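You operate a simulated robot arm through the tools that you are given. There is no shell and no other tool.

You run a simulated robot arm. Do the job below in one go: nothing can be reset, and whatever is moved stays where it is left.

JOB
Put things in order on the top of the workbench. At the end: the brown grease brush stands where the blue cartridge stood; the brown felt block stands on top of the yellow wiper; the blue cartridge stands on top of the black filter; the blue sensor from the top of the workbench stands where the brown grease brush stood; whatever was shut is shut again. Leave all else as you found it, and nothing knocked over.

It is judged by the outcome, as a careful person would: the job done as asked, and still so three seconds after it is handed in. It fails if anything else is knocked over, pushed out of place, dropped, spilled or broken.

ROBOT AND FRAMES
A 7-joint arm with a two-finger gripper, fixed in place. Base frame: the origin is on the floor under the middle of its stand, x ahead of it, y to its left, z up; the work surface is at about z = 88. Lengths are in cm, angles in rad, forces in N, time in s.
With the tool pointing down near the work surface it reaches from about 34 to 72 cm from the base axis. Its first joint turns from -1.152 to 1.152 rad. Payload 2.45 kg.
The tool frame sits at the grasp point between the pads (the TCP): z along the fingers, y along the line on which they close. The tips reach 2.6 cm beyond it. The gripper opens to 9.6 cm; its body begins 6.9 cm behind the TCP.
Orientation is that of the tool frame in the base frame, as a unit quaternion [w, x, y, z]. With the fingers straight down and closing along the base's y, the tool's x points along the base's -x, its y along +y and its z along -z.

CONTROLS
- The arm moves only by the tool jog_arm. Its argument "steps" is a list that holds one entry, the list of rows, each a list of 7 numbers: the turn, a rotation vector about the tool's x, y, z in units of 5 degrees (1.0 is 5 degrees), then the shift along the tool's x, y, z in units of 50 mm (1.0 is 50 mm), then the finger opening in cm, from 0 to 9.6. In form: [[[ax, ay, az, x, y, z, claw], ...]]. A call has 1 to 20 rows; each row shifts and turns the commanded pose from where the row before left it, along the tool's axes as they then stand. A call with a number of a shift or a turn outside -1 to 1 is refused whole. Each row takes 0.2 s and may step no farther than 5 cm and 0.15 rad from the row before; otherwise, or with a gripper value out of range, the whole call is refused. A pose out of reach is approached as far as the arm can. The call stops where the force on the tool passes 40 N (or 10 N more than at its start, if that is more) or the arm is blocked; 0.2 s more then pass. The fingers move at their own pace (about 5 cm/s each) and stop on an object; they squeeze with about 44 N. The grip force told is the motor's: it shows also when the fingers shut on nothing. Time passes only in rows, and 0.2 s behind the last, so rows that do not move let the fingers close. The reply holds the time, the measured pose of the TCP, the force on the tool along the base axes, the opening and the grip force, in the units named above and with some noise, with the torque about the TCP (base axes, N m) and any sound that the robot's microphone picked up, and new pictures: "views" is both (left out), scene, wrist or none.
- Cameras (640 x 400 px; columns grow to the right, rows downward): "scene" is fixed at [16.37, -37.53, 143.42]; the picture's right is [0.79, -0.61, 0.00], its down [-0.37, -0.48, -0.80] and it looks along [0.49, 0.63, -0.60] (base axes); focal length 364 px, centre (320, 200). "wrist" rides on the gripper at [8.2, 0.3, -9.8] in the tool frame; the picture's right is [-0.04, 1.00, 0.00], its down [-0.73, -0.03, -0.68] and it looks along [-0.68, -0.03, 0.73] (tool axes); focal length 256 px, centre (320, 200). There is no depth. A picture from a camera that has moved, and an enlarged one, comes with that camera's place and axes in the base frame and with its lens. The place of the scene camera against the robot may be out by one fixed shift of up to 2.5 cm in any direction.
- enlarge(camera, box): a new picture of the part [left, top, right, bottom] of that camera's present view, enlarged. No time passes.
- close_job(): hands the job in; it is judged then, once.

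Nothing tells you positions but the pictures and the camera data. Unless the task says otherwise, let go and move clear before handing in.

The tools are called after ">>>" as name(argument=value, ...) on one line, values as JSON. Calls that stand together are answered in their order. jog_arm: Moves the arm, as the interface text tells. Its arguments: {"type":"object","properties":{"steps":{"type":"array","items":{"type":"array","items":{"type":"array","items":{"type":"number"}}}},"views":{"type":"string","enum":["both","scene","wrist","none"]}},"required":["steps"]} The other tools are called the same way: enlarge (camera, box) takes an enlarged picture of a part of a camera's view; close_job () hands the job in.

At the start:

```text
time: 0.0
tcp_pos: [46.23, -6.69, 114.1]
orientation: [0.0, 0.0, 1.0, 0.0]
contact_force: [0.5, 0.1, 0.1]
moment: [0.01, 0.0, 0.0]
width: 9.6
gripper_force: 0.0
```

scene: 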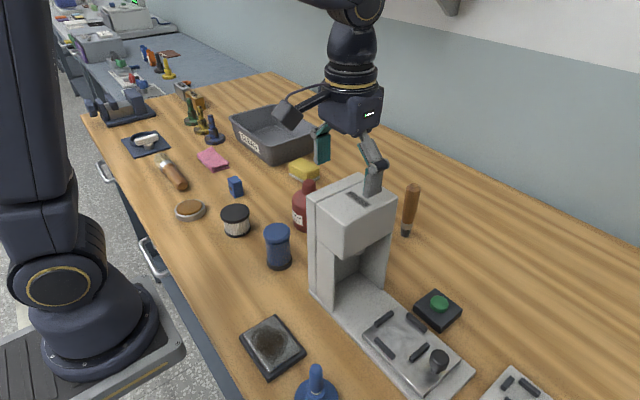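
wrist: 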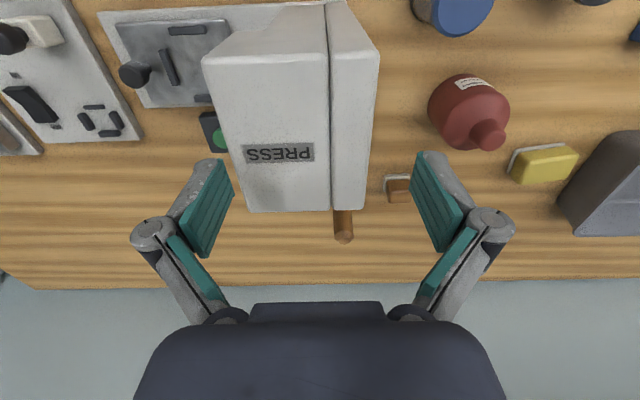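

I see a workbench with a press, a blue cartridge, a black filter, brushes and other parts. First I'll enlarge the views to identify each item before moving.

>>> enlarge(camera="scene", box=[80, 60, 340, 222])

>>> enlarge(camera="scene", box=[140, 140, 340, 265])

>>> enlarge(camera="scene", box=[220, 160, 560, 400])

>>> enlarge(camera="wrist", box=[320, 0, 640, 300])

```text
2.46 times, centred on (210, 141) of scene
camera zoom: at [16.37, -37.53, 143.42], right [0.79, -0.61, 0.0], down [-0.37, -0.48, -0.8], along [0.49, 0.63, -0.6], focal length 895 px, centre (591, 345)
```

zoom: 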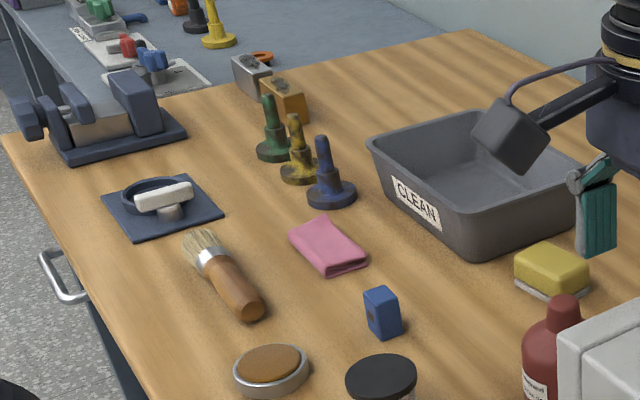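

```text
3.20 times, centred on (240, 202) of scene
camera zoom: at [16.37, -37.53, 143.42], right [0.79, -0.61, 0.0], down [-0.37, -0.48, -0.8], along [0.49, 0.63, -0.6], focal length 1164 px, centre (576, 192)
```

zoom: 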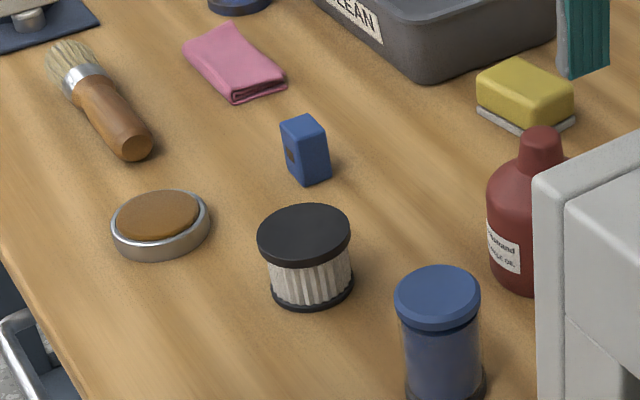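

```text
1.67 times, centred on (390, 280) of scene
camera zoom: at [16.37, -37.53, 143.42], right [0.79, -0.61, 0.0], down [-0.37, -0.48, -0.8], along [0.49, 0.63, -0.6], focal length 606 px, centre (203, 67)
```

zoom: 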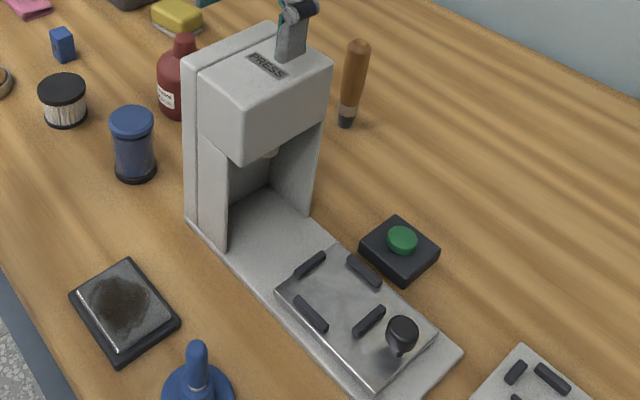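

```text
1.33 times, centred on (480, 150) of wrist
camera zoom: at [37.93, -6.38, 123.94], right [0.04, 1.0, 0.0], down [0.73, -0.03, 0.68], along [0.68, -0.03, -0.73], focal length 341 px, centre (107, 267)
```

zoom: 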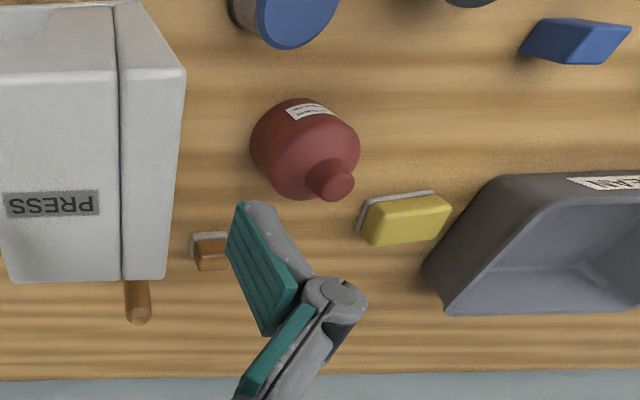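

I see the press with the fingers very near its top, so I'll first lift straight up. Then I'll look around with the wrist camera to identify the brown felt block and the brushes.

>>> jog_arm(steps=[[[0, 0, 0, 0, 0, -0.8, 9.6], [0, 0, 0, 0, 0, -0.8, 9.6], [0, 0, 0, 0, 0, -0.8, 9.6], [0, 0, 0, 0, 0, -0.8, 9.6]]])

```text
time: 1.0
tcp_pos: [46.06, -6.63, 129.95]
orientation: [-0.002, -0.001, 1.0, 0.0]
contact_force: [0.1, -0.4, -0.8]
moment: [-0.03, 0.05, 0.03]
width: 9.6
gripper_force: 0.1
camera wrist: at [37.79, -6.41, 139.85], right [0.04, 1.0, 0.0], down [0.73, -0.03, 0.68], along [0.68, -0.03, -0.73], focal length 256 px, centre (320, 200)
```

scene: 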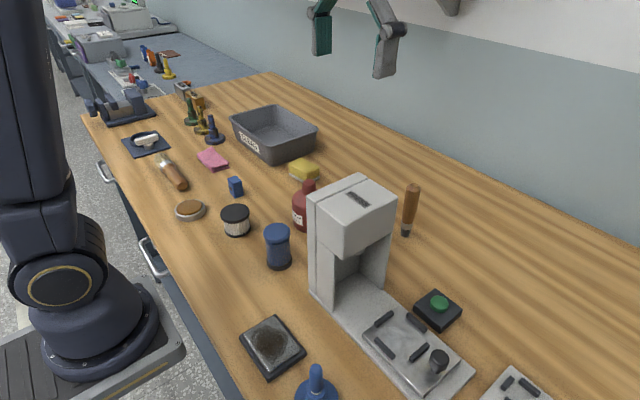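
wrist: 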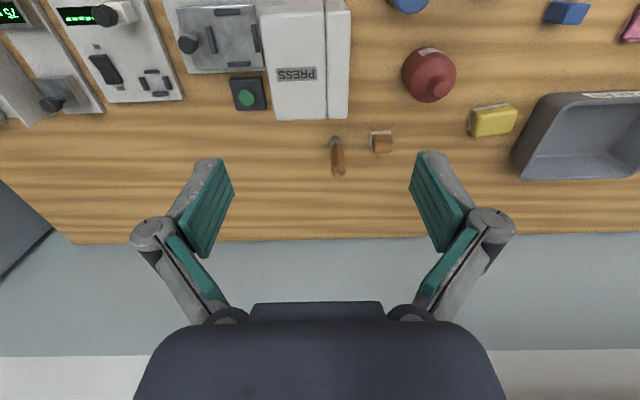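

>>> enlarge(camera="wrist", box=[280, 60, 440, 200])

>>> enlarge(camera="scene", box=[370, 160, 470, 260])

>>> enlarge(camera="scene", box=[130, 70, 240, 150])

>>> enlarge(camera="scene", box=[60, 20, 240, 130])

```text
2.86 times, centred on (360, 130) of wrist
camera zoom: at [37.79, -6.41, 139.85], right [0.04, 1.0, 0.0], down [0.73, -0.03, 0.68], along [0.68, -0.03, -0.73], focal length 731 px, centre (206, 400)
```

zoom: 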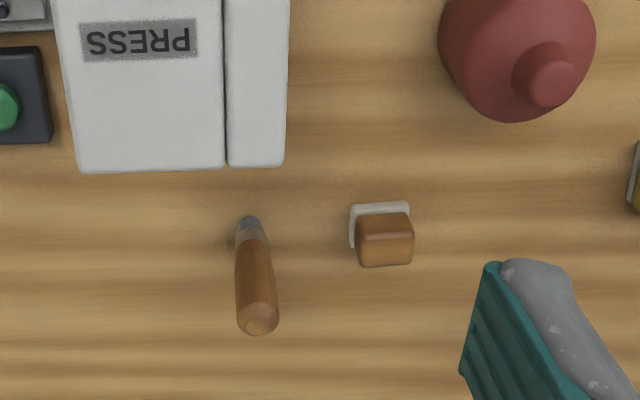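

```text
4.00 times, centred on (420, 210) of scene
camera zoom: at [16.37, -37.53, 143.42], right [0.79, -0.61, 0.0], down [-0.37, -0.48, -0.8], along [0.49, 0.63, -0.6], focal length 1455 px, centre (-80, 160)
```

zoom: 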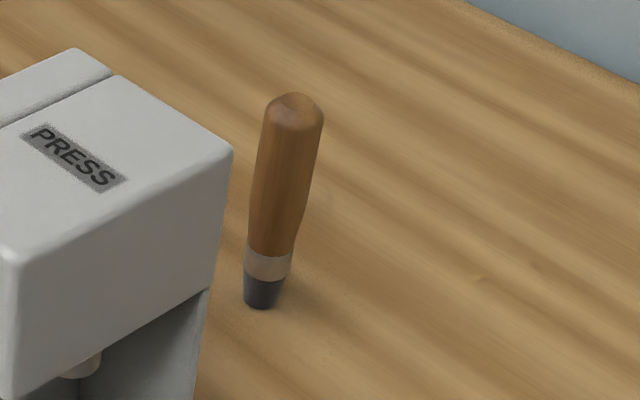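

```text
5.00 times, centred on (185, 110) of scene
camera zoom: at [16.37, -37.53, 143.42], right [0.79, -0.61, 0.0], down [-0.37, -0.48, -0.8], along [0.49, 0.63, -0.6], focal length 1818 px, centre (995, 650)
```

zoom: 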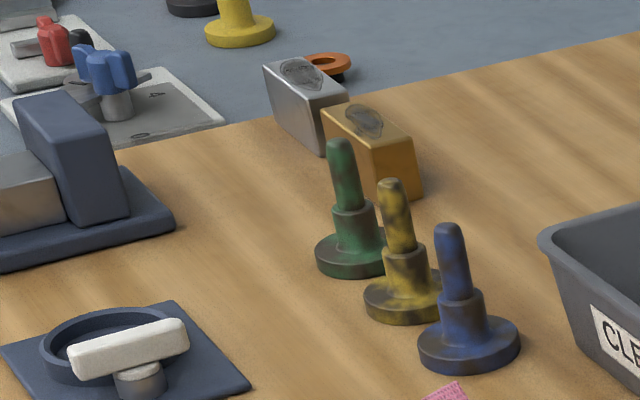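

```text
3.56 times, centred on (150, 75) of scene
camera zoom: at [16.37, -37.53, 143.42], right [0.79, -0.61, 0.0], down [-0.37, -0.48, -0.8], along [0.49, 0.63, -0.6], focal length 1293 px, centre (924, 644)
```

zoom: 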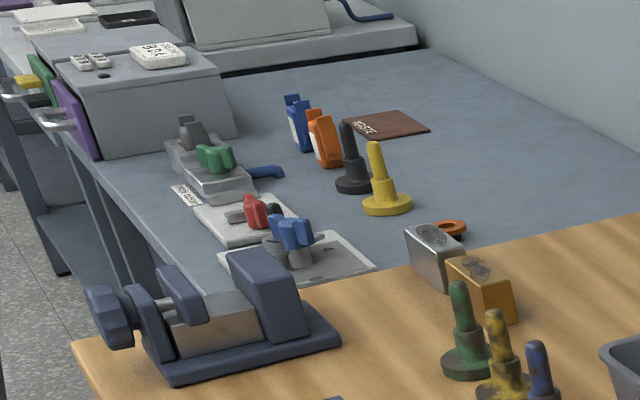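

The standing brown tool behind the press, with its dark tip, may be the grease brush, and beside it is a brown block with a pale base. I'll move over the front area to view the cartridge, filter, sensor and lying brush.

>>> jog_arm(steps=[[[0, 0, 0, 0.333, 0.687, 0, 9.6], [0, 0, 0, 0.333, 0.687, 0, 9.6], [0, 0, 0, 0.333, 0.687, 0, 9.6], [0, 0, 0, 0.333, 0.687, 0, 9.6], [0, 0, 0, 0.333, 0.687, 0, 9.6], [0, 0, 0, 0.333, 0.687, 0, 9.6], [0, 0, 0, 0, 0, 0, 9.6]]])

```text
time: 2.6
tcp_pos: [36.27, 14.18, 130.02]
orientation: [-0.001, 0.0, 1.0, 0.0]
contact_force: [0.8, -0.6, 0.8]
moment: [0.0, 0.0, 0.02]
width: 9.6
gripper_force: 0.0
camera wrist: at [27.96, 14.33, 139.97], right [0.04, 1.0, 0.0], down [0.73, -0.03, 0.68], along [0.68, -0.03, -0.73], focal length 256 px, centre (320, 200)
```

scene: 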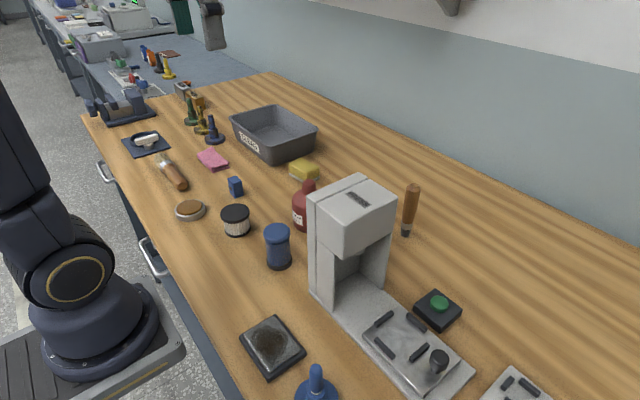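
wrist: 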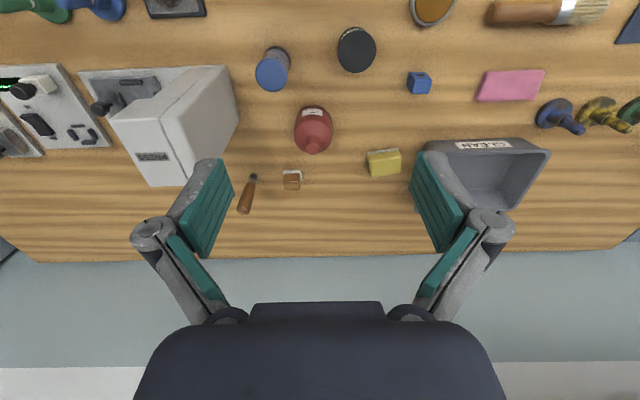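

From here nearly all the objects are visible. I'll enlarge for precise pixel positions.

>>> enlarge(camera="wrist", box=[230, 0, 470, 150])

>>> enlarge(camera="wrist", box=[220, 90, 460, 240])

>>> enlarge(camera="wrist", box=[400, 0, 640, 150])

>>> enlarge(camera="wrist", box=[0, 0, 240, 150])

```text
2.67 times, centred on (350, 75) of wrist
camera zoom: at [27.96, 14.33, 139.97], right [0.04, 1.0, 0.0], down [0.73, -0.03, 0.68], along [0.68, -0.03, -0.73], focal length 683 px, centre (240, 533)
```

zoom: 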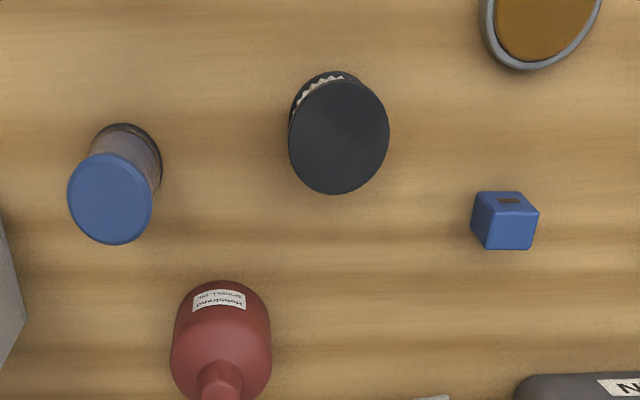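

```text
2.67 times, centred on (340, 165) of wrist
camera zoom: at [27.96, 14.33, 139.97], right [0.04, 1.0, 0.0], down [0.73, -0.03, 0.68], along [0.68, -0.03, -0.73], focal length 683 px, centre (267, 293)
```

zoom: 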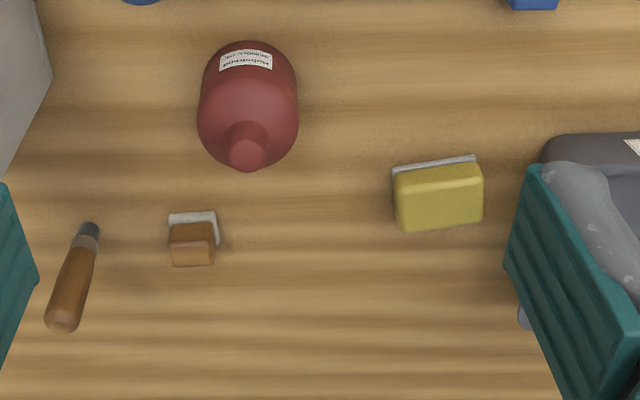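

```text
2.67 times, centred on (520, 75) of wrist
camera zoom: at [27.96, 14.33, 139.97], right [0.04, 1.0, 0.0], down [0.73, -0.03, 0.68], along [0.68, -0.03, -0.73], focal length 683 px, centre (-213, 533)
```

zoom: 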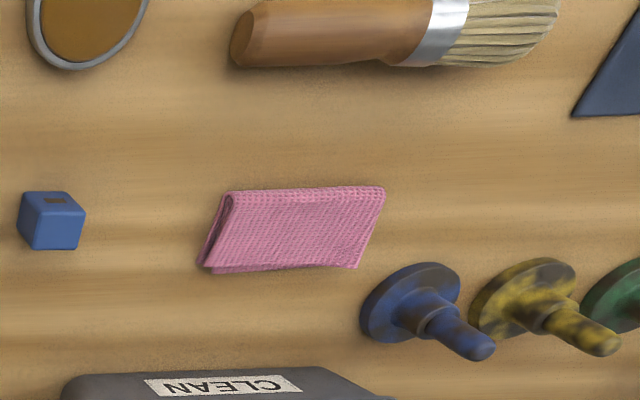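

```text
2.67 times, centred on (120, 75) of wrist
camera zoom: at [27.96, 14.33, 139.97], right [0.04, 1.0, 0.0], down [0.73, -0.03, 0.68], along [0.68, -0.03, -0.73], focal length 683 px, centre (853, 533)
```

zoom: 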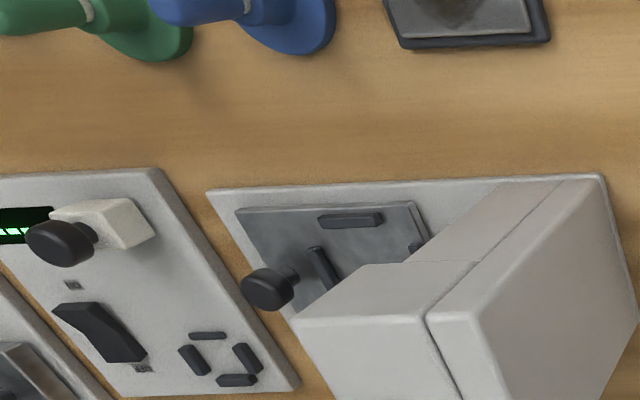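

I take the cartridge to be at about (40.8, 6.0), the filter (38.8, 19.8), the sensor (45.3, 32), the wiper (63, 28), the felt block (67.5, 5.7) and the standing brown tool (67, -4.4). I'll get a close view of the standing tool and the felt block to confirm.

>>> jog_arm(steps=[[[0, 0, 0, -0.677, -0.406, 0, 9.6], [0, 0, 0, -0.677, -0.406, 0, 9.6], [0, 0, 0, -0.677, -0.406, 0, 9.6], [0, 0, 0, -0.677, -0.406, 0, 9.6], [0, 0, 0, -0.677, -0.406, 0, 9.6], [0, 0, 0, -0.677, -0.406, 0, 9.6], [0, 0, 0, -0.677, -0.406, 0, 9.6], [0, 0, 0, 0, 0, 0.8, 9.6], [0, 0, 0, 0, 0, 0.8, 9.6], [0, 0, 0, 0, 0, 0.8, 9.6], [0, 0, 0, 0, 0, 0, 9.6]]])

```text
time: 5.0
tcp_pos: [58.97, 0.25, 117.95]
orientation: [0.0, 0.0, 1.0, 0.0]
contact_force: [-0.8, -0.2, -0.4]
moment: [0.0, -0.02, 0.03]
width: 9.58
gripper_force: 0.1
out of reach, approached as far as the arm can: row 7
camera wrist: at [50.75, 0.47, 127.76], right [0.04, 1.0, 0.0], down [0.73, -0.03, 0.68], along [0.68, -0.03, -0.73], focal length 256 px, centre (320, 200)
```

scene: 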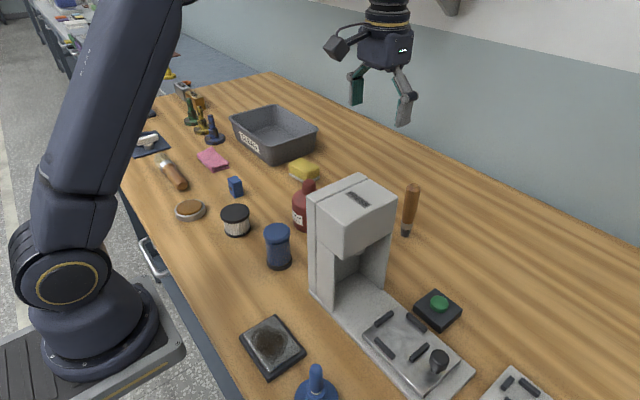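
wrist: 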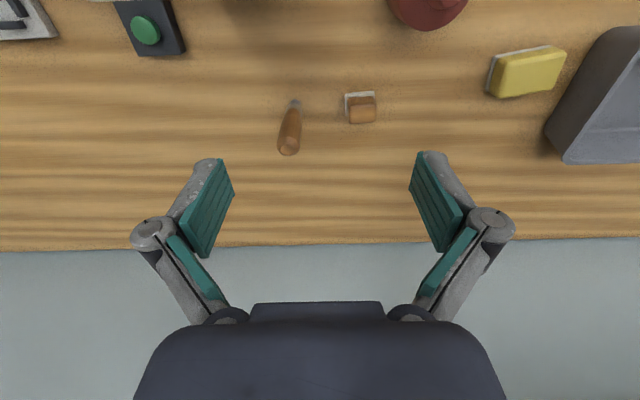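

The arm is now closer to the back objects. I'll enlarge the view to identify them.

>>> enlarge(camera="wrist", box=[240, 60, 400, 180])

>>> enlarge(camera="wrist", box=[460, 20, 600, 120])

>>> enlarge(camera="scene", box=[300, 0, 460, 100])

```text
3.33 times, centred on (320, 120) of wrist
camera zoom: at [50.75, 0.47, 127.76], right [0.04, 1.0, 0.0], down [0.73, -0.03, 0.68], along [0.68, -0.03, -0.73], focal length 853 px, centre (320, 467)
```

zoom: 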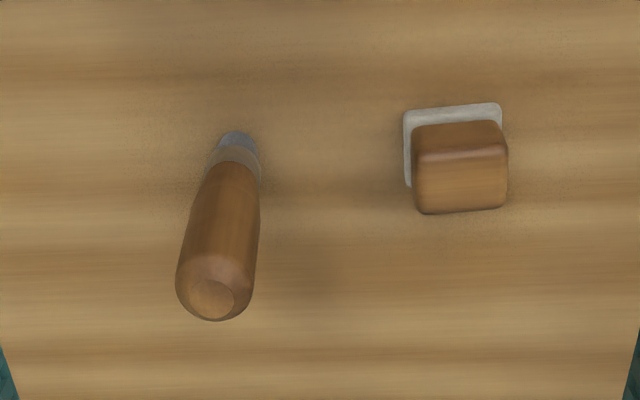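

```text
4.00 times, centred on (530, 70) of wrist
camera zoom: at [50.75, 0.47, 127.76], right [0.04, 1.0, 0.0], down [0.73, -0.03, 0.68], along [0.68, -0.03, -0.73], focal length 1024 px, centre (-520, 720)
```

zoom: 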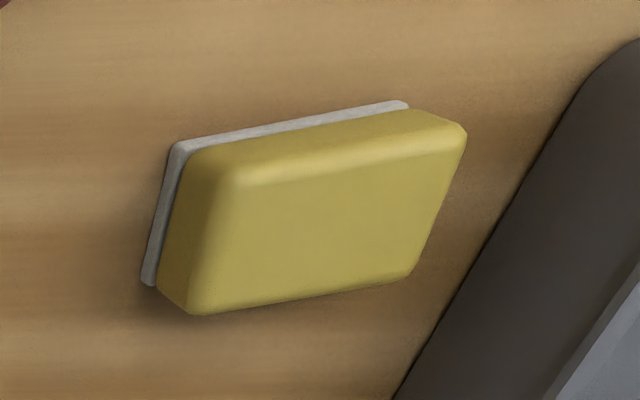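

```text
4.00 times, centred on (380, 50) of scene
camera zoom: at [16.37, -37.53, 143.42], right [0.79, -0.61, 0.0], down [-0.37, -0.48, -0.8], along [0.49, 0.63, -0.6], focal length 1455 px, centre (80, 800)
```

zoom: 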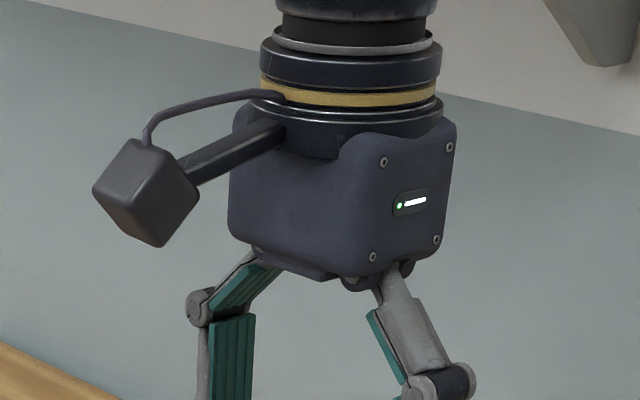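

The standing tool has a wooden handle, a ferrule and dark bristles, so I take it as the grease brush, and the brown block with a pale base as the felt block. Next I'll move back over the cartridge area and turn the hand 90° so it fits beside the press.

>>> jog_arm(steps=[[[0, 0, 0, 0.7, 0.5, -0.35, 9.6], [0, 0, 0, 0.7, 0.5, -0.35, 9.6], [0, 0, 0, 0.7, 0.5, -0.35, 9.6], [0, 0, 0, 0.7, 0.5, -0.35, 9.6], [0, 0, 0, 0, 0, 0, 9.6]]], views="none")

>>> jog_arm(steps=[[[0, 0, 1, 0, 0, 0, 9.6], [0, 0, 1, 0, 0, 0, 9.6], [0, 0, 1, 0, 0, 0, 9.6], [0, 0, 1, 0, 0, 0, 9.6], [0, 0, 1, 0, 0, 0, 9.6], [0, 0, 1, 0, 0, 0, 9.6], [0, 0, 1, 0, 0, 0, 9.6], [0, 0, 1, 0, 0, 0, 9.6], [0, 0, 1, 0, 0, 0, 9.6], [0, 0, 1, 0, 0, 0, 9.6], [0, 0, 1, 0, 0, 0, 9.6], [0, 0, 1, 0, 0, 0, 9.6], [0, 0, 1, 0, 0, 0, 9.6], [0, 0, 1, 0, 0, 0, 9.6], [0, 0, 1, 0, 0, 0, 9.6], [0, 0, 1, 0, 0, 0, 9.6], [0, 0, 1, 0, 0, 0, 9.6], [0, 0, 1, 0, 0, 0, 9.6], [0, 0, 0, 0, 0, 0, 9.6]]])

```text
time: 6.2
tcp_pos: [44.8, 10.55, 124.86]
orientation: [-0.001, 0.001, 1.0, 0.001]
contact_force: [0.8, 0.1, -0.7]
moment: [0.04, -0.05, 0.01]
width: 9.59
gripper_force: 0.0
```

```text
time: 10.2
tcp_pos: [44.85, 10.42, 125.03]
orientation: [0.0, 0.707, 0.707, 0.0]
contact_force: [1.8, 0.1, -0.3]
moment: [0.01, 0.0, 0.02]
width: 9.6
gripper_force: 0.1
camera wrist: at [45.19, 18.44, 134.88], right [1.0, -0.04, 0.0], down [-0.03, -0.73, 0.68], along [-0.03, -0.68, -0.73], focal length 256 px, centre (320, 200)
```

scene: 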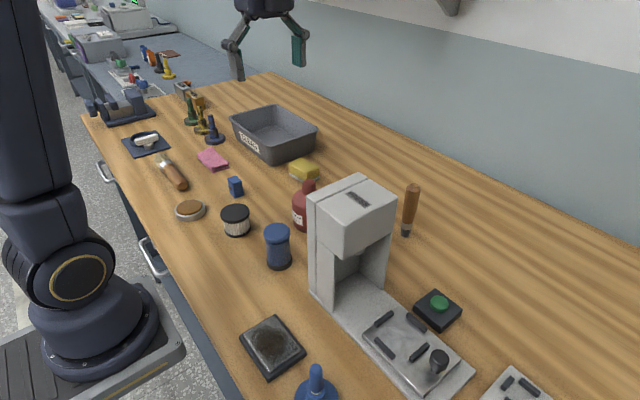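
wrist: 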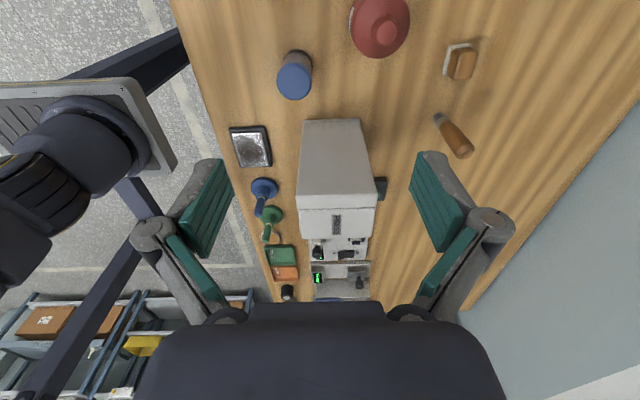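

The hand is turned, and the cartridge is clearly in view. I'll enlarge it and fix its position.

>>> enlarge(camera="wrist", box=[240, 20, 368, 100])

>>> enlarge(camera="wrist", box=[400, 30, 528, 170])

>>> enlarge(camera="scene", box=[215, 190, 315, 280])

```text
5.00 times, centred on (304, 60) of wrist
camera zoom: at [45.19, 18.44, 134.88], right [1.0, -0.04, 0.0], down [-0.03, -0.73, 0.68], along [-0.03, -0.68, -0.73], focal length 1280 px, centre (400, 900)
```

zoom: 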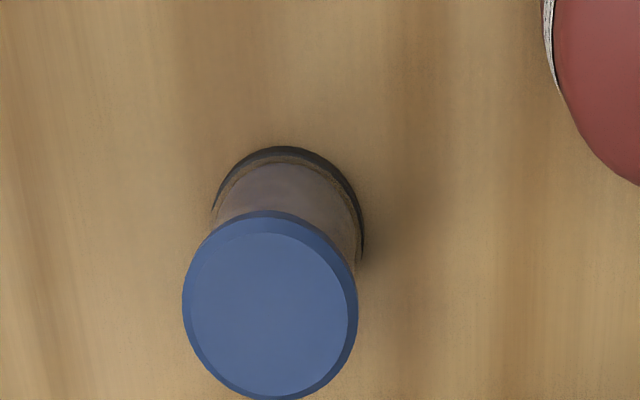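

```text
2.86 times, centred on (464, 100) of wrist
camera zoom: at [45.19, 18.44, 134.88], right [1.0, -0.04, 0.0], down [-0.03, -0.73, 0.68], along [-0.03, -0.68, -0.73], focal length 731 px, centre (-91, 486)
```

zoom: 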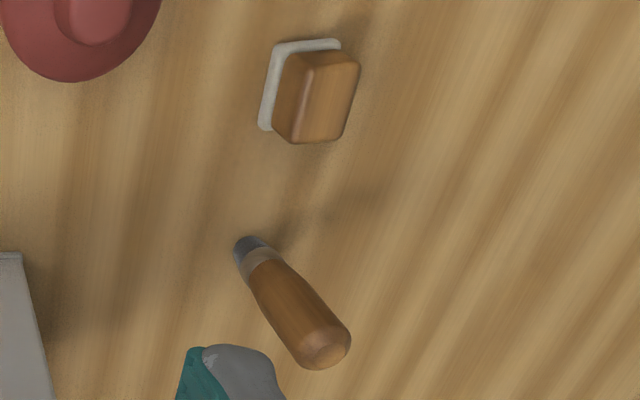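

```text
4.44 times, centred on (265, 235) of scene
camera zoom: at [16.37, -37.53, 143.42], right [0.79, -0.61, 0.0], down [-0.37, -0.48, -0.8], along [0.49, 0.63, -0.6], focal length 1616 px, centre (564, 44)
```

zoom: 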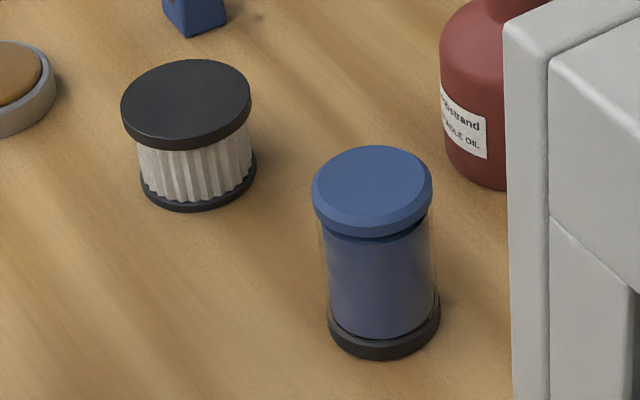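

The cartridge is at about (40.85, 6.0) with its top near z = 96.5, and the filter is at (38.85, 19.85) with its top near z = 93.1. I'll move over the cartridge and come down part way to check centering.

>>> jog_arm(steps=[[[0, 0, 0, -0.442, -0.4, 0, 7.2], [0, 0, 0, -0.442, -0.4, 0, 7.2], [0, 0, 0, 0, 0, 0.8, 7.2], [0, 0, 0, 0, 0, 0.8, 7.2], [0, 0, 0, 0, 0, 0.8, 7.2], [0, 0, 0, 0, 0, 0.8, 7.2], [0, 0, 0, 0, 0, 0.8, 7.2], [0, 0, 0, 0, 0, 0, 7.2], [0, 0, 0, 0, 0, 0, 7.2]]])

```text
time: 12.2
tcp_pos: [41.13, 5.94, 104.91]
orientation: [0.0, 0.707, 0.707, 0.0]
contact_force: [-0.4, -0.1, -0.1]
moment: [-0.02, -0.02, 0.03]
width: 7.21
gripper_force: 0.1
camera wrist: at [41.25, 14.05, 114.88], right [1.0, -0.04, 0.0], down [-0.03, -0.73, 0.68], along [-0.03, -0.68, -0.73], focal length 256 px, centre (320, 200)
```

scene: 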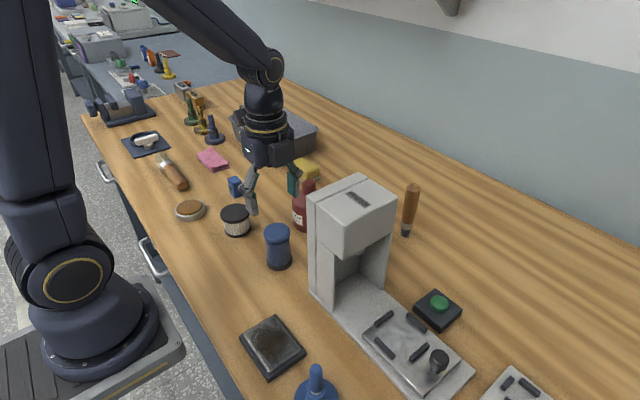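
wrist: 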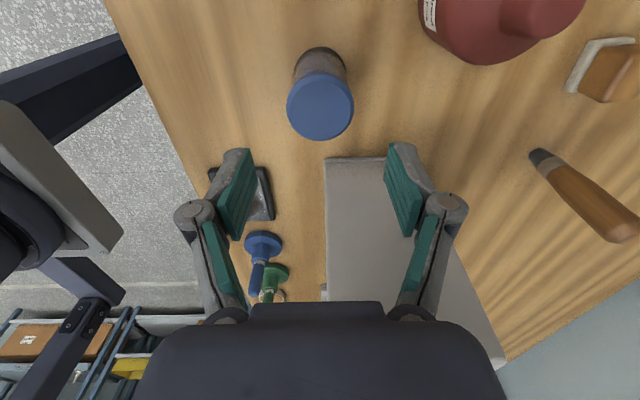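

The lid sits centred between the fingers to within about 3 mm. I'll correct slightly, go down to grip height and close.

>>> jog_arm(steps=[[[0, 0, 0, 0.02, -0.04, 0.5, 7.2], [0, 0, 0, 0, 0, 0.5, 7.2], [0, 0, 0, 0, 0, 0.5, 7.2], [0, 0, 0, 0, 0, 0.4, 7.2], [0, 0, 0, 0, 0, 0.25, 7.2], [0, 0, 0, 0, 0, 0, 7.2], [0, 0, 0, 0, 0, 0, 7.2]]])

```text
time: 13.8
tcp_pos: [40.64, 5.94, 94.1]
orientation: [0.0, 0.707, 0.707, 0.0]
contact_force: [0.6, 0.6, 0.2]
moment: [0.01, -0.01, -0.01]
width: 7.18
gripper_force: 0.1
camera wrist: at [40.81, 14.06, 104.03], right [1.0, -0.04, 0.0], down [-0.03, -0.73, 0.68], along [-0.03, -0.68, -0.73], focal length 256 px, centre (320, 200)
```

scene: 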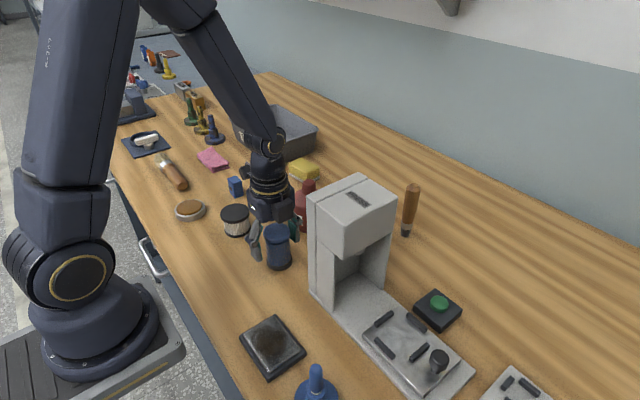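
wrist: 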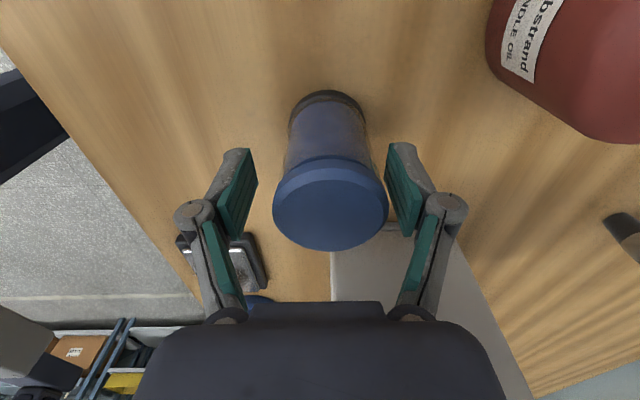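

The lid is about 2–3 mm toward the right finger, so I'll nudge the hand over and then close gently on it.

>>> jog_arm(steps=[[[0, 0, 0, 0.01, 0.05, 0, 7.2], [0, 0, 0, 0, 0, 0, 7.2], [0, 0, 0, 0, 0, 0, 6.0], [0, 0, 0, 0, 0, 0, 5.5], [0, 0, 0, 0, 0, 0, 4.5], [0, 0, 0, 0, 0, 0, 4.0], [0, 0, 0, 0, 0, 0, 4.0], [0, 0, 0, 0, 0, 0, 4.0]]])

```text
time: 15.6
tcp_pos: [40.82, 5.98, 94.13]
orientation: [0.0, 0.706, 0.708, 0.0]
contact_force: [0.2, -0.3, 5.3]
moment: [-0.04, -0.04, 0.05]
width: 4.87
gripper_force: 43.7
camera wrist: at [41.11, 14.15, 104.05], right [1.0, -0.04, 0.0], down [-0.03, -0.73, 0.68], along [-0.03, -0.68, -0.73], focal length 256 px, centre (320, 200)
```

scene: 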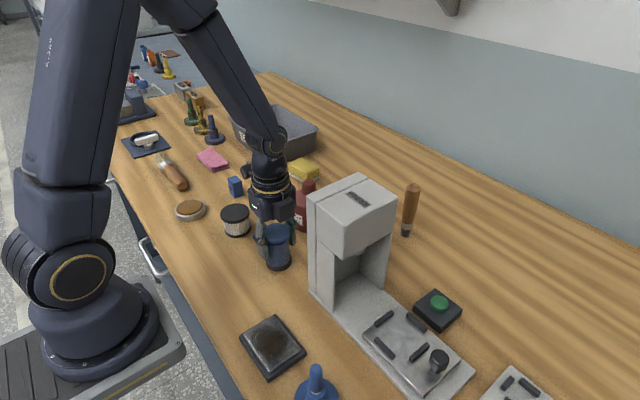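
wrist: 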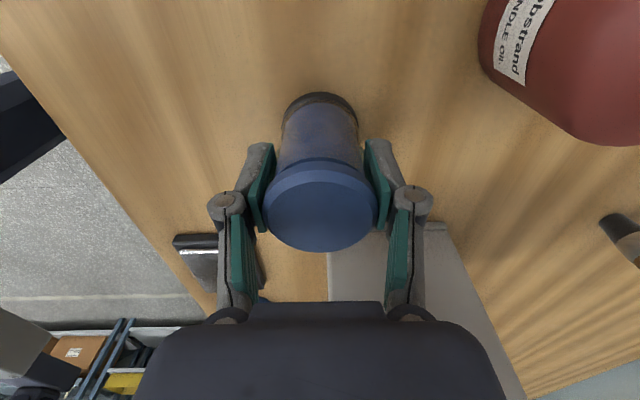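

The cartridge is gripped at 4.87 cm. I'll lift it straight up and carry it above the filter.

>>> jog_arm(steps=[[[0, 0, 0, 0, 0, -0.2, 4.0], [0, 0, 0, 0, 0, -0.4, 4.0], [0, 0, 0, 0, 0, -0.6, 4.0], [0, 0, 0, 0, 0, -0.6, 4.0], [0, 0, 0, 0, 0, -0.4, 4.0], [0, 0, 0, 0.3, -0.04, 0, 4.0], [0, 0, 0, 0.5, -0.08, 0, 4.0], [0, 0, 0, 0.6, -0.08, 0, 4.0], [0, 0, 0, 0.6, -0.08, 0, 4.0], [0, 0, 0, 0.5, -0.08, 0, 4.0], [0, 0, 0, 0.274, -0.034, 0, 4.0], [0, 0, 0, 0, 0, 0, 4.0], [0, 0, 0, 0, 0, 0, 4.0]]])

```text
time: 18.4
tcp_pos: [38.94, 19.95, 105.28]
orientation: [0.0, 0.707, 0.707, 0.0]
contact_force: [0.7, 0.0, -1.8]
moment: [0.0, 0.0, -0.01]
width: 4.87
gripper_force: 44.6
camera wrist: at [39.23, 28.01, 115.18], right [1.0, -0.04, 0.0], down [-0.03, -0.73, 0.68], along [-0.03, -0.68, -0.73], focal length 256 px, centre (320, 200)
```

scene: 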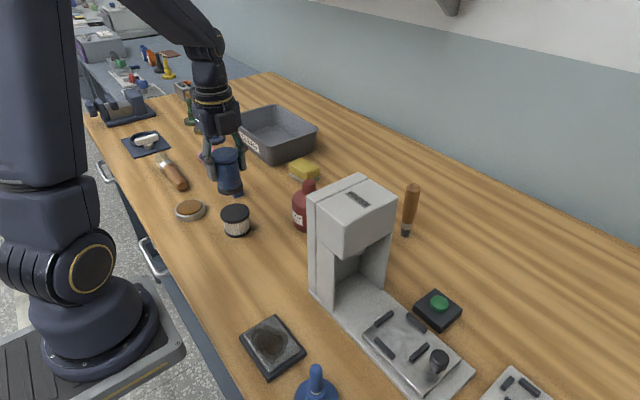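
wrist: 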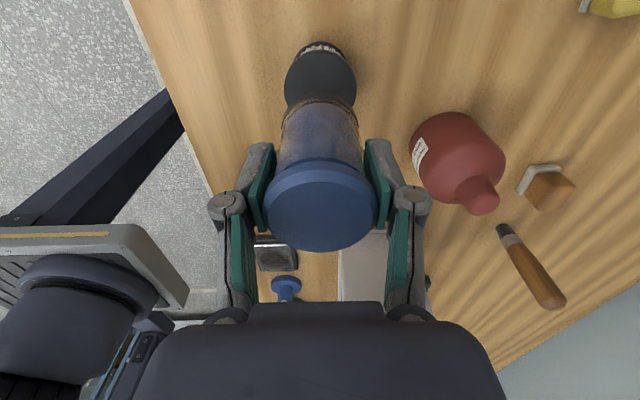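

The cartridge is held above the filter. I'll enlarge both views to check alignment.

>>> enlarge(camera="wrist", box=[240, 20, 400, 120])

>>> enlarge(camera="scene", box=[180, 140, 300, 245])

```text
4.00 times, centred on (320, 70) of wrist
camera zoom: at [39.23, 28.01, 115.18], right [1.0, -0.04, 0.0], down [-0.03, -0.73, 0.68], along [-0.03, -0.68, -0.73], focal length 1024 px, centre (320, 720)
```

zoom: 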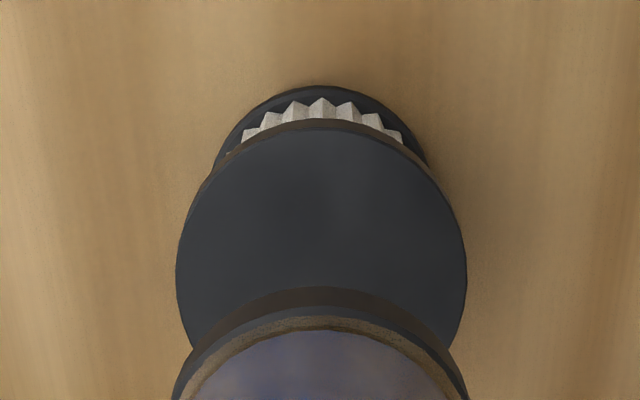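

```text
3.81 times, centred on (240, 192) of scene
camera zoom: at [16.38, -37.53, 143.42], right [0.79, -0.61, 0.0], down [-0.37, -0.48, -0.8], along [0.49, 0.63, -0.6], focal length 1385 px, centre (625, 229)
```

zoom: 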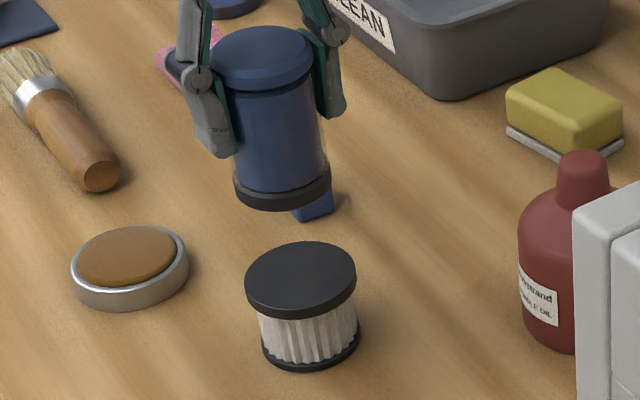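

The cartridge is aligned over the filter at about (38.9, 20.0), within a millimetre or two. I'll lower it, slowly at the end.

>>> jog_arm(steps=[[[0, 0, 0, 0, 0, 0.3, 4.0], [0, 0, 0, 0, 0, 0.3, 4.0], [0, 0, 0, 0, 0, 0.2, 4.0], [0, 0, 0, 0, 0, 0.14, 4.0], [0, 0, 0, 0, 0, 0.08, 4.0], [0, 0, 0, 0, 0, 0.04, 4.0], [0, 0, 0, 0, 0, 0.02, 4.0], [0, 0, 0, 0, 0, 0, 4.0]]])

```text
time: 20.2
tcp_pos: [39.02, 19.91, 99.71]
orientation: [0.001, 0.707, 0.707, 0.001]
contact_force: [0.4, -0.2, -1.5]
moment: [-0.01, -0.05, 0.03]
width: 4.89
gripper_force: 43.9
camera wrist: at [39.26, 28.01, 109.67], right [1.0, -0.04, 0.0], down [-0.03, -0.73, 0.68], along [-0.03, -0.68, -0.73], focal length 256 px, centre (320, 200)
```

scene: 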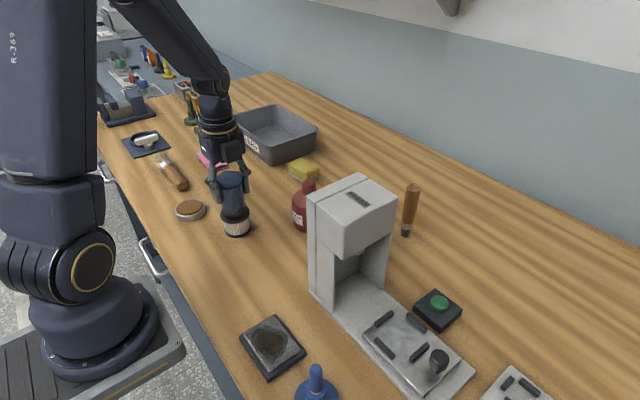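
wrist: 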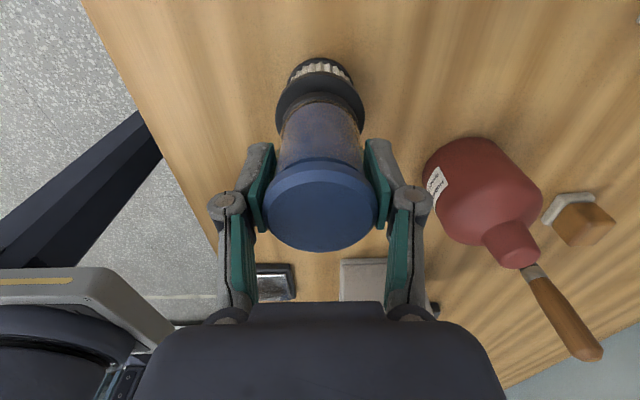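

The cartridge is just above the filter with no contact yet. I'll continue in 1 mm steps and watch the force.

>>> jog_arm(steps=[[[0, 0, 0, 0, 0, 0.02, 4.0], [0, 0, 0, 0, 0, 0.02, 4.0], [0, 0, 0, 0, 0, 0.02, 4.0], [0, 0, 0, 0, 0, 0, 4.0]]], views="none")

```text
time: 21.2
tcp_pos: [39.11, 19.91, 99.53]
orientation: [0.0, 0.706, 0.708, 0.0]
contact_force: [-0.4, 0.6, -1.1]
moment: [0.01, 0.0, -0.01]
width: 4.89
gripper_force: 44.3
```

>>> enlarge(camera="scene", box=[190, 150, 290, 245])

>>> jog_arm(steps=[[[0, 0, 0, 0, 0, 0.02, 4.0], [0, 0, 0, 0, 0, 0.02, 4.0], [0, 0, 0, 0, 0, 0, 4.0]]], views="none")

```text
4.21 times, centred on (240, 198) of scene
camera zoom: at [16.38, -37.53, 143.42], right [0.79, -0.61, 0.0], down [-0.37, -0.48, -0.8], along [0.49, 0.63, -0.6], focal length 1531 px, centre (657, 210)
```

zoom: 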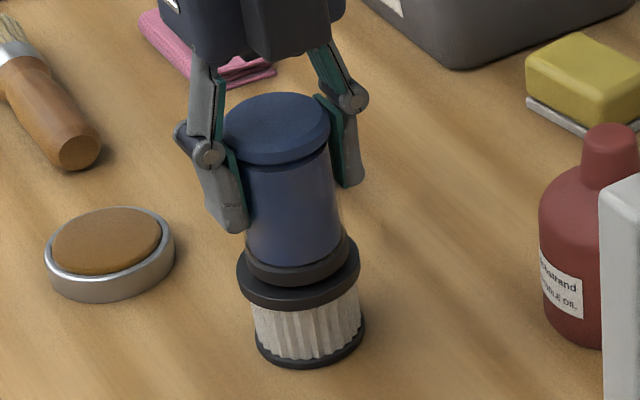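

```text
time: 22.0
tcp_pos: [38.99, 19.77, 99.3]
orientation: [-0.001, 0.706, 0.708, 0.0]
contact_force: [0.6, 0.0, -1.9]
moment: [0.01, 0.0, -0.01]
width: 4.88
gripper_force: 44.1
```

Still hanging free just above the filter. I'll keep stepping down.

>>> jog_arm(steps=[[[0, 0, 0, 0, 0, 0.02, 4.0], [0, 0, 0, 0, 0, 0.02, 4.0], [0, 0, 0, 0, 0, 0, 4.0]]], views="none")

```text
time: 22.8
tcp_pos: [38.86, 19.92, 99.17]
orientation: [0.0, 0.707, 0.707, 0.0]
contact_force: [0.5, -0.2, 0.7]
moment: [-0.01, -0.02, 0.01]
width: 4.9
gripper_force: 44.4
```

The force shows first contact, so I'll go half a millimetre more and confirm.

>>> jog_arm(steps=[[[0, 0, 0, 0, 0, 0.012, 4.0], [0, 0, 0, 0, 0, 0, 4.0], [0, 0, 0, 0, 0, 0, 4.0]]])

```text
time: 23.6
tcp_pos: [38.94, 19.98, 99.07]
orientation: [0.0, 0.707, 0.707, 0.0]
contact_force: [-2.3, -4.6, 13.2]
moment: [-0.28, 0.17, 0.01]
width: 4.91
gripper_force: 43.8
camera wrist: at [39.23, 27.99, 109.04], right [1.0, -0.04, 0.0], down [-0.03, -0.73, 0.68], along [-0.03, -0.68, -0.73], focal length 256 px, centre (320, 200)
```

scene: 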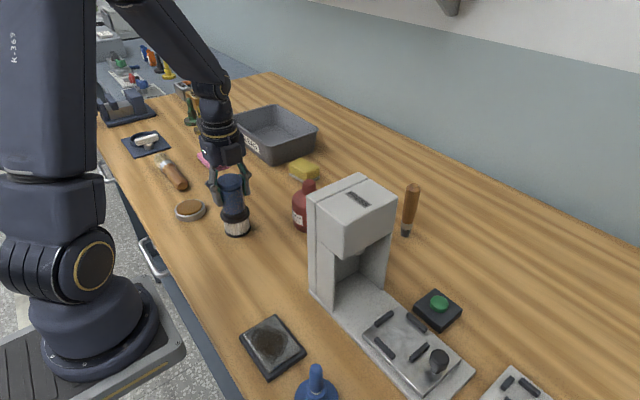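
wrist: 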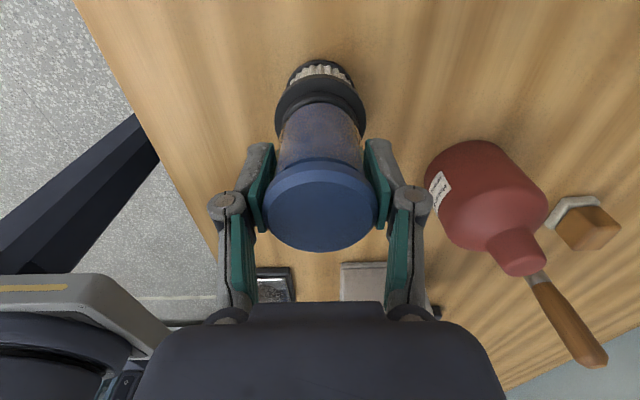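

Contact is firm at about 13 N. I'll ease off a fraction, then open the fingers in steps.

>>> jog_arm(steps=[[[0, 0, 0, 0, 0, -0.006, 4.0], [0, 0, 0, 0, 0, 0, 5.0], [0, 0, 0, 0, 0, 0, 5.4], [0, 0, 0, 0, 0, 0, 6.0], [0, 0, 0, 0, 0, 0, 7.0], [0, 0, 0, 0, 0, 0, 7.4], [0, 0, 0, 0, 0, 0, 7.4]]])

```text
time: 25.2
tcp_pos: [39.09, 19.97, 99.06]
orientation: [0.0, 0.707, 0.707, -0.001]
contact_force: [0.3, -0.2, -0.5]
moment: [-0.01, 0.0, -0.03]
width: 7.41
gripper_force: 0.2
camera wrist: at [39.26, 28.0, 108.97], right [1.0, -0.04, 0.0], down [-0.03, -0.73, 0.68], along [-0.03, -0.68, -0.73], focal length 256 px, centre (320, 200)
```

scene: 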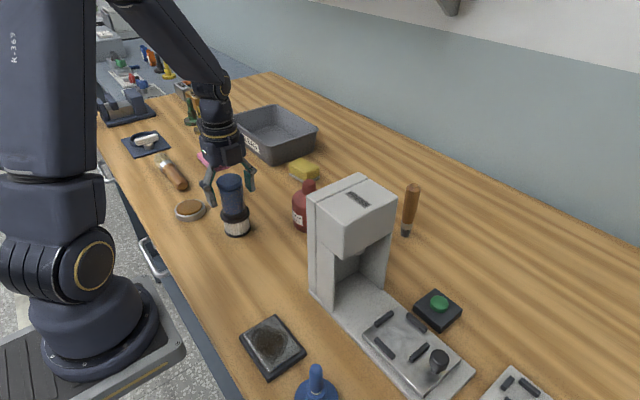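
wrist: 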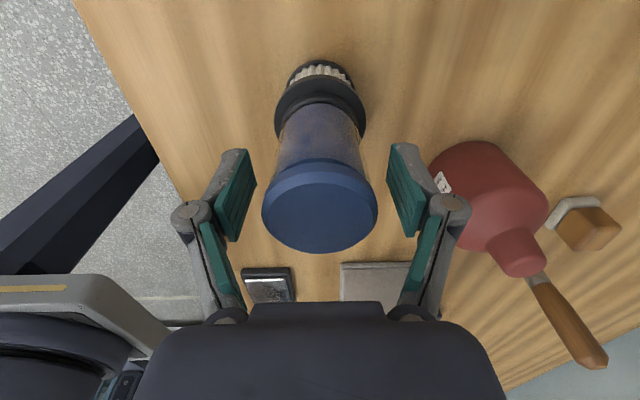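

The cartridge stands on the filter. I'll lift straight up clear of it, then turn the hand back.

>>> jog_arm(steps=[[[0, 0, 0, 0, 0, -0.2, 7.6], [0, 0, 0, 0, 0, -0.4, 8.0], [0, 0, 0, 0, 0, -0.6, 8.0], [0, 0, 0, 0, 0, -0.8, 8.0], [0, 0, 0, 0, 0, -0.8, 8.0], [0, 0, 0, 0, 0, -0.8, 8.0], [0, 0, 0, 0, 0, -0.8, 8.0], [0, 0, 0, 0, 0, 0, 8.0]]])

>>> jog_arm(steps=[[[0, 0, -1, 0, 0, 0, 8.0], [0, 0, -1, 0, 0, 0, 8.0], [0, 0, -1, 0, 0, 0, 8.0], [0, 0, -1, 0, 0, 0, 8.0], [0, 0, -1, 0, 0, 0, 8.0], [0, 0, -1, 0, 0, 0, 8.0], [0, 0, -1, 0, 0, 0, 8.0], [0, 0, -1, 0, 0, 0, 8.0], [0, 0, -1, 0, 0, 0, 8.0], [0, 0, -1, 0, 0, 0, 8.0], [0, 0, -1, 0, 0, 0, 8.0], [0, 0, -1, 0, 0, 0, 8.0], [0, 0, -1, 0, 0, 0, 8.0], [0, 0, -1, 0, 0, 0, 8.0], [0, 0, -1, 0, 0, 0, 8.0], [0, 0, -1, 0, 0, 0, 8.0], [0, 0, -1, 0, 0, 0, 8.0], [0, 0, -1, 0, 0, 0, 8.0], [0, 0, 0, 0, 0, 0, 8.0]]])

```text
time: 27.0
tcp_pos: [38.87, 19.84, 121.28]
orientation: [0.0, 0.707, 0.707, 0.0]
contact_force: [1.2, -0.1, -1.0]
moment: [-0.01, 0.04, -0.01]
width: 8.0
gripper_force: 0.1
camera wrist: at [39.14, 27.96, 131.12], right [1.0, -0.04, 0.0], down [-0.03, -0.73, 0.68], along [-0.03, -0.68, -0.73], focal length 256 px, centre (320, 200)
```

scene: 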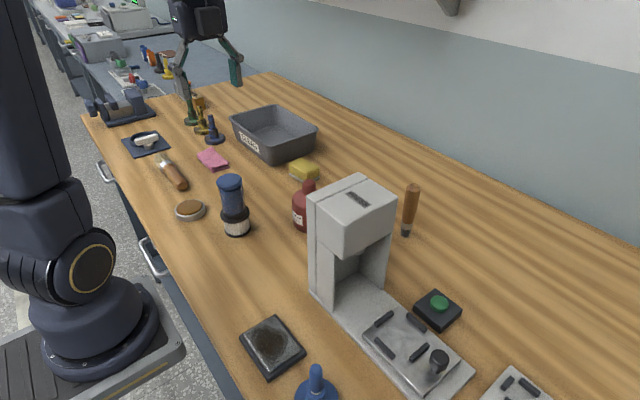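
wrist: 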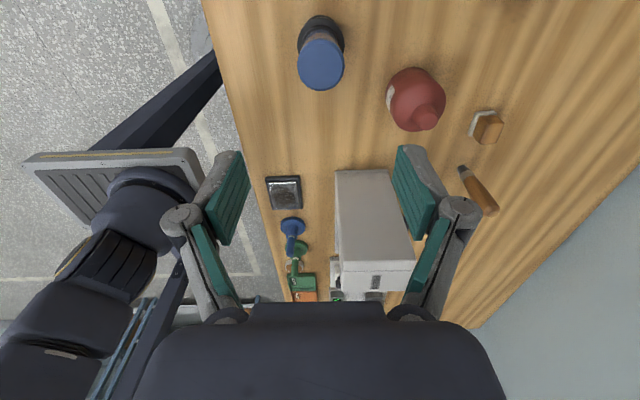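

```text
time: 31.0
tcp_pos: [38.95, 19.91, 121.06]
orientation: [0.001, 0.0, 1.0, -0.001]
contact_force: [0.7, -0.8, 0.4]
moment: [0.0, 0.01, 0.01]
width: 7.97
gripper_force: 0.1
camera wrist: at [30.76, 20.17, 130.95], right [0.04, 1.0, 0.0], down [0.73, -0.03, 0.68], along [0.68, -0.03, -0.73], focal length 256 px, centre (320, 200)
```

scene: 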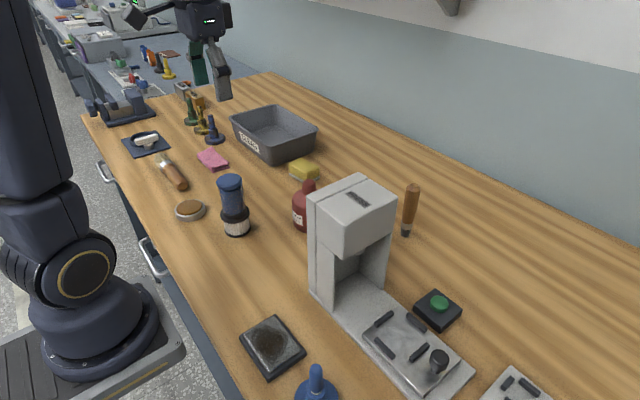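
wrist: 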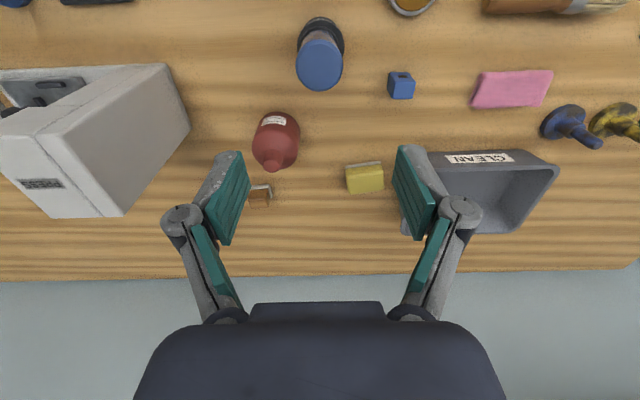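

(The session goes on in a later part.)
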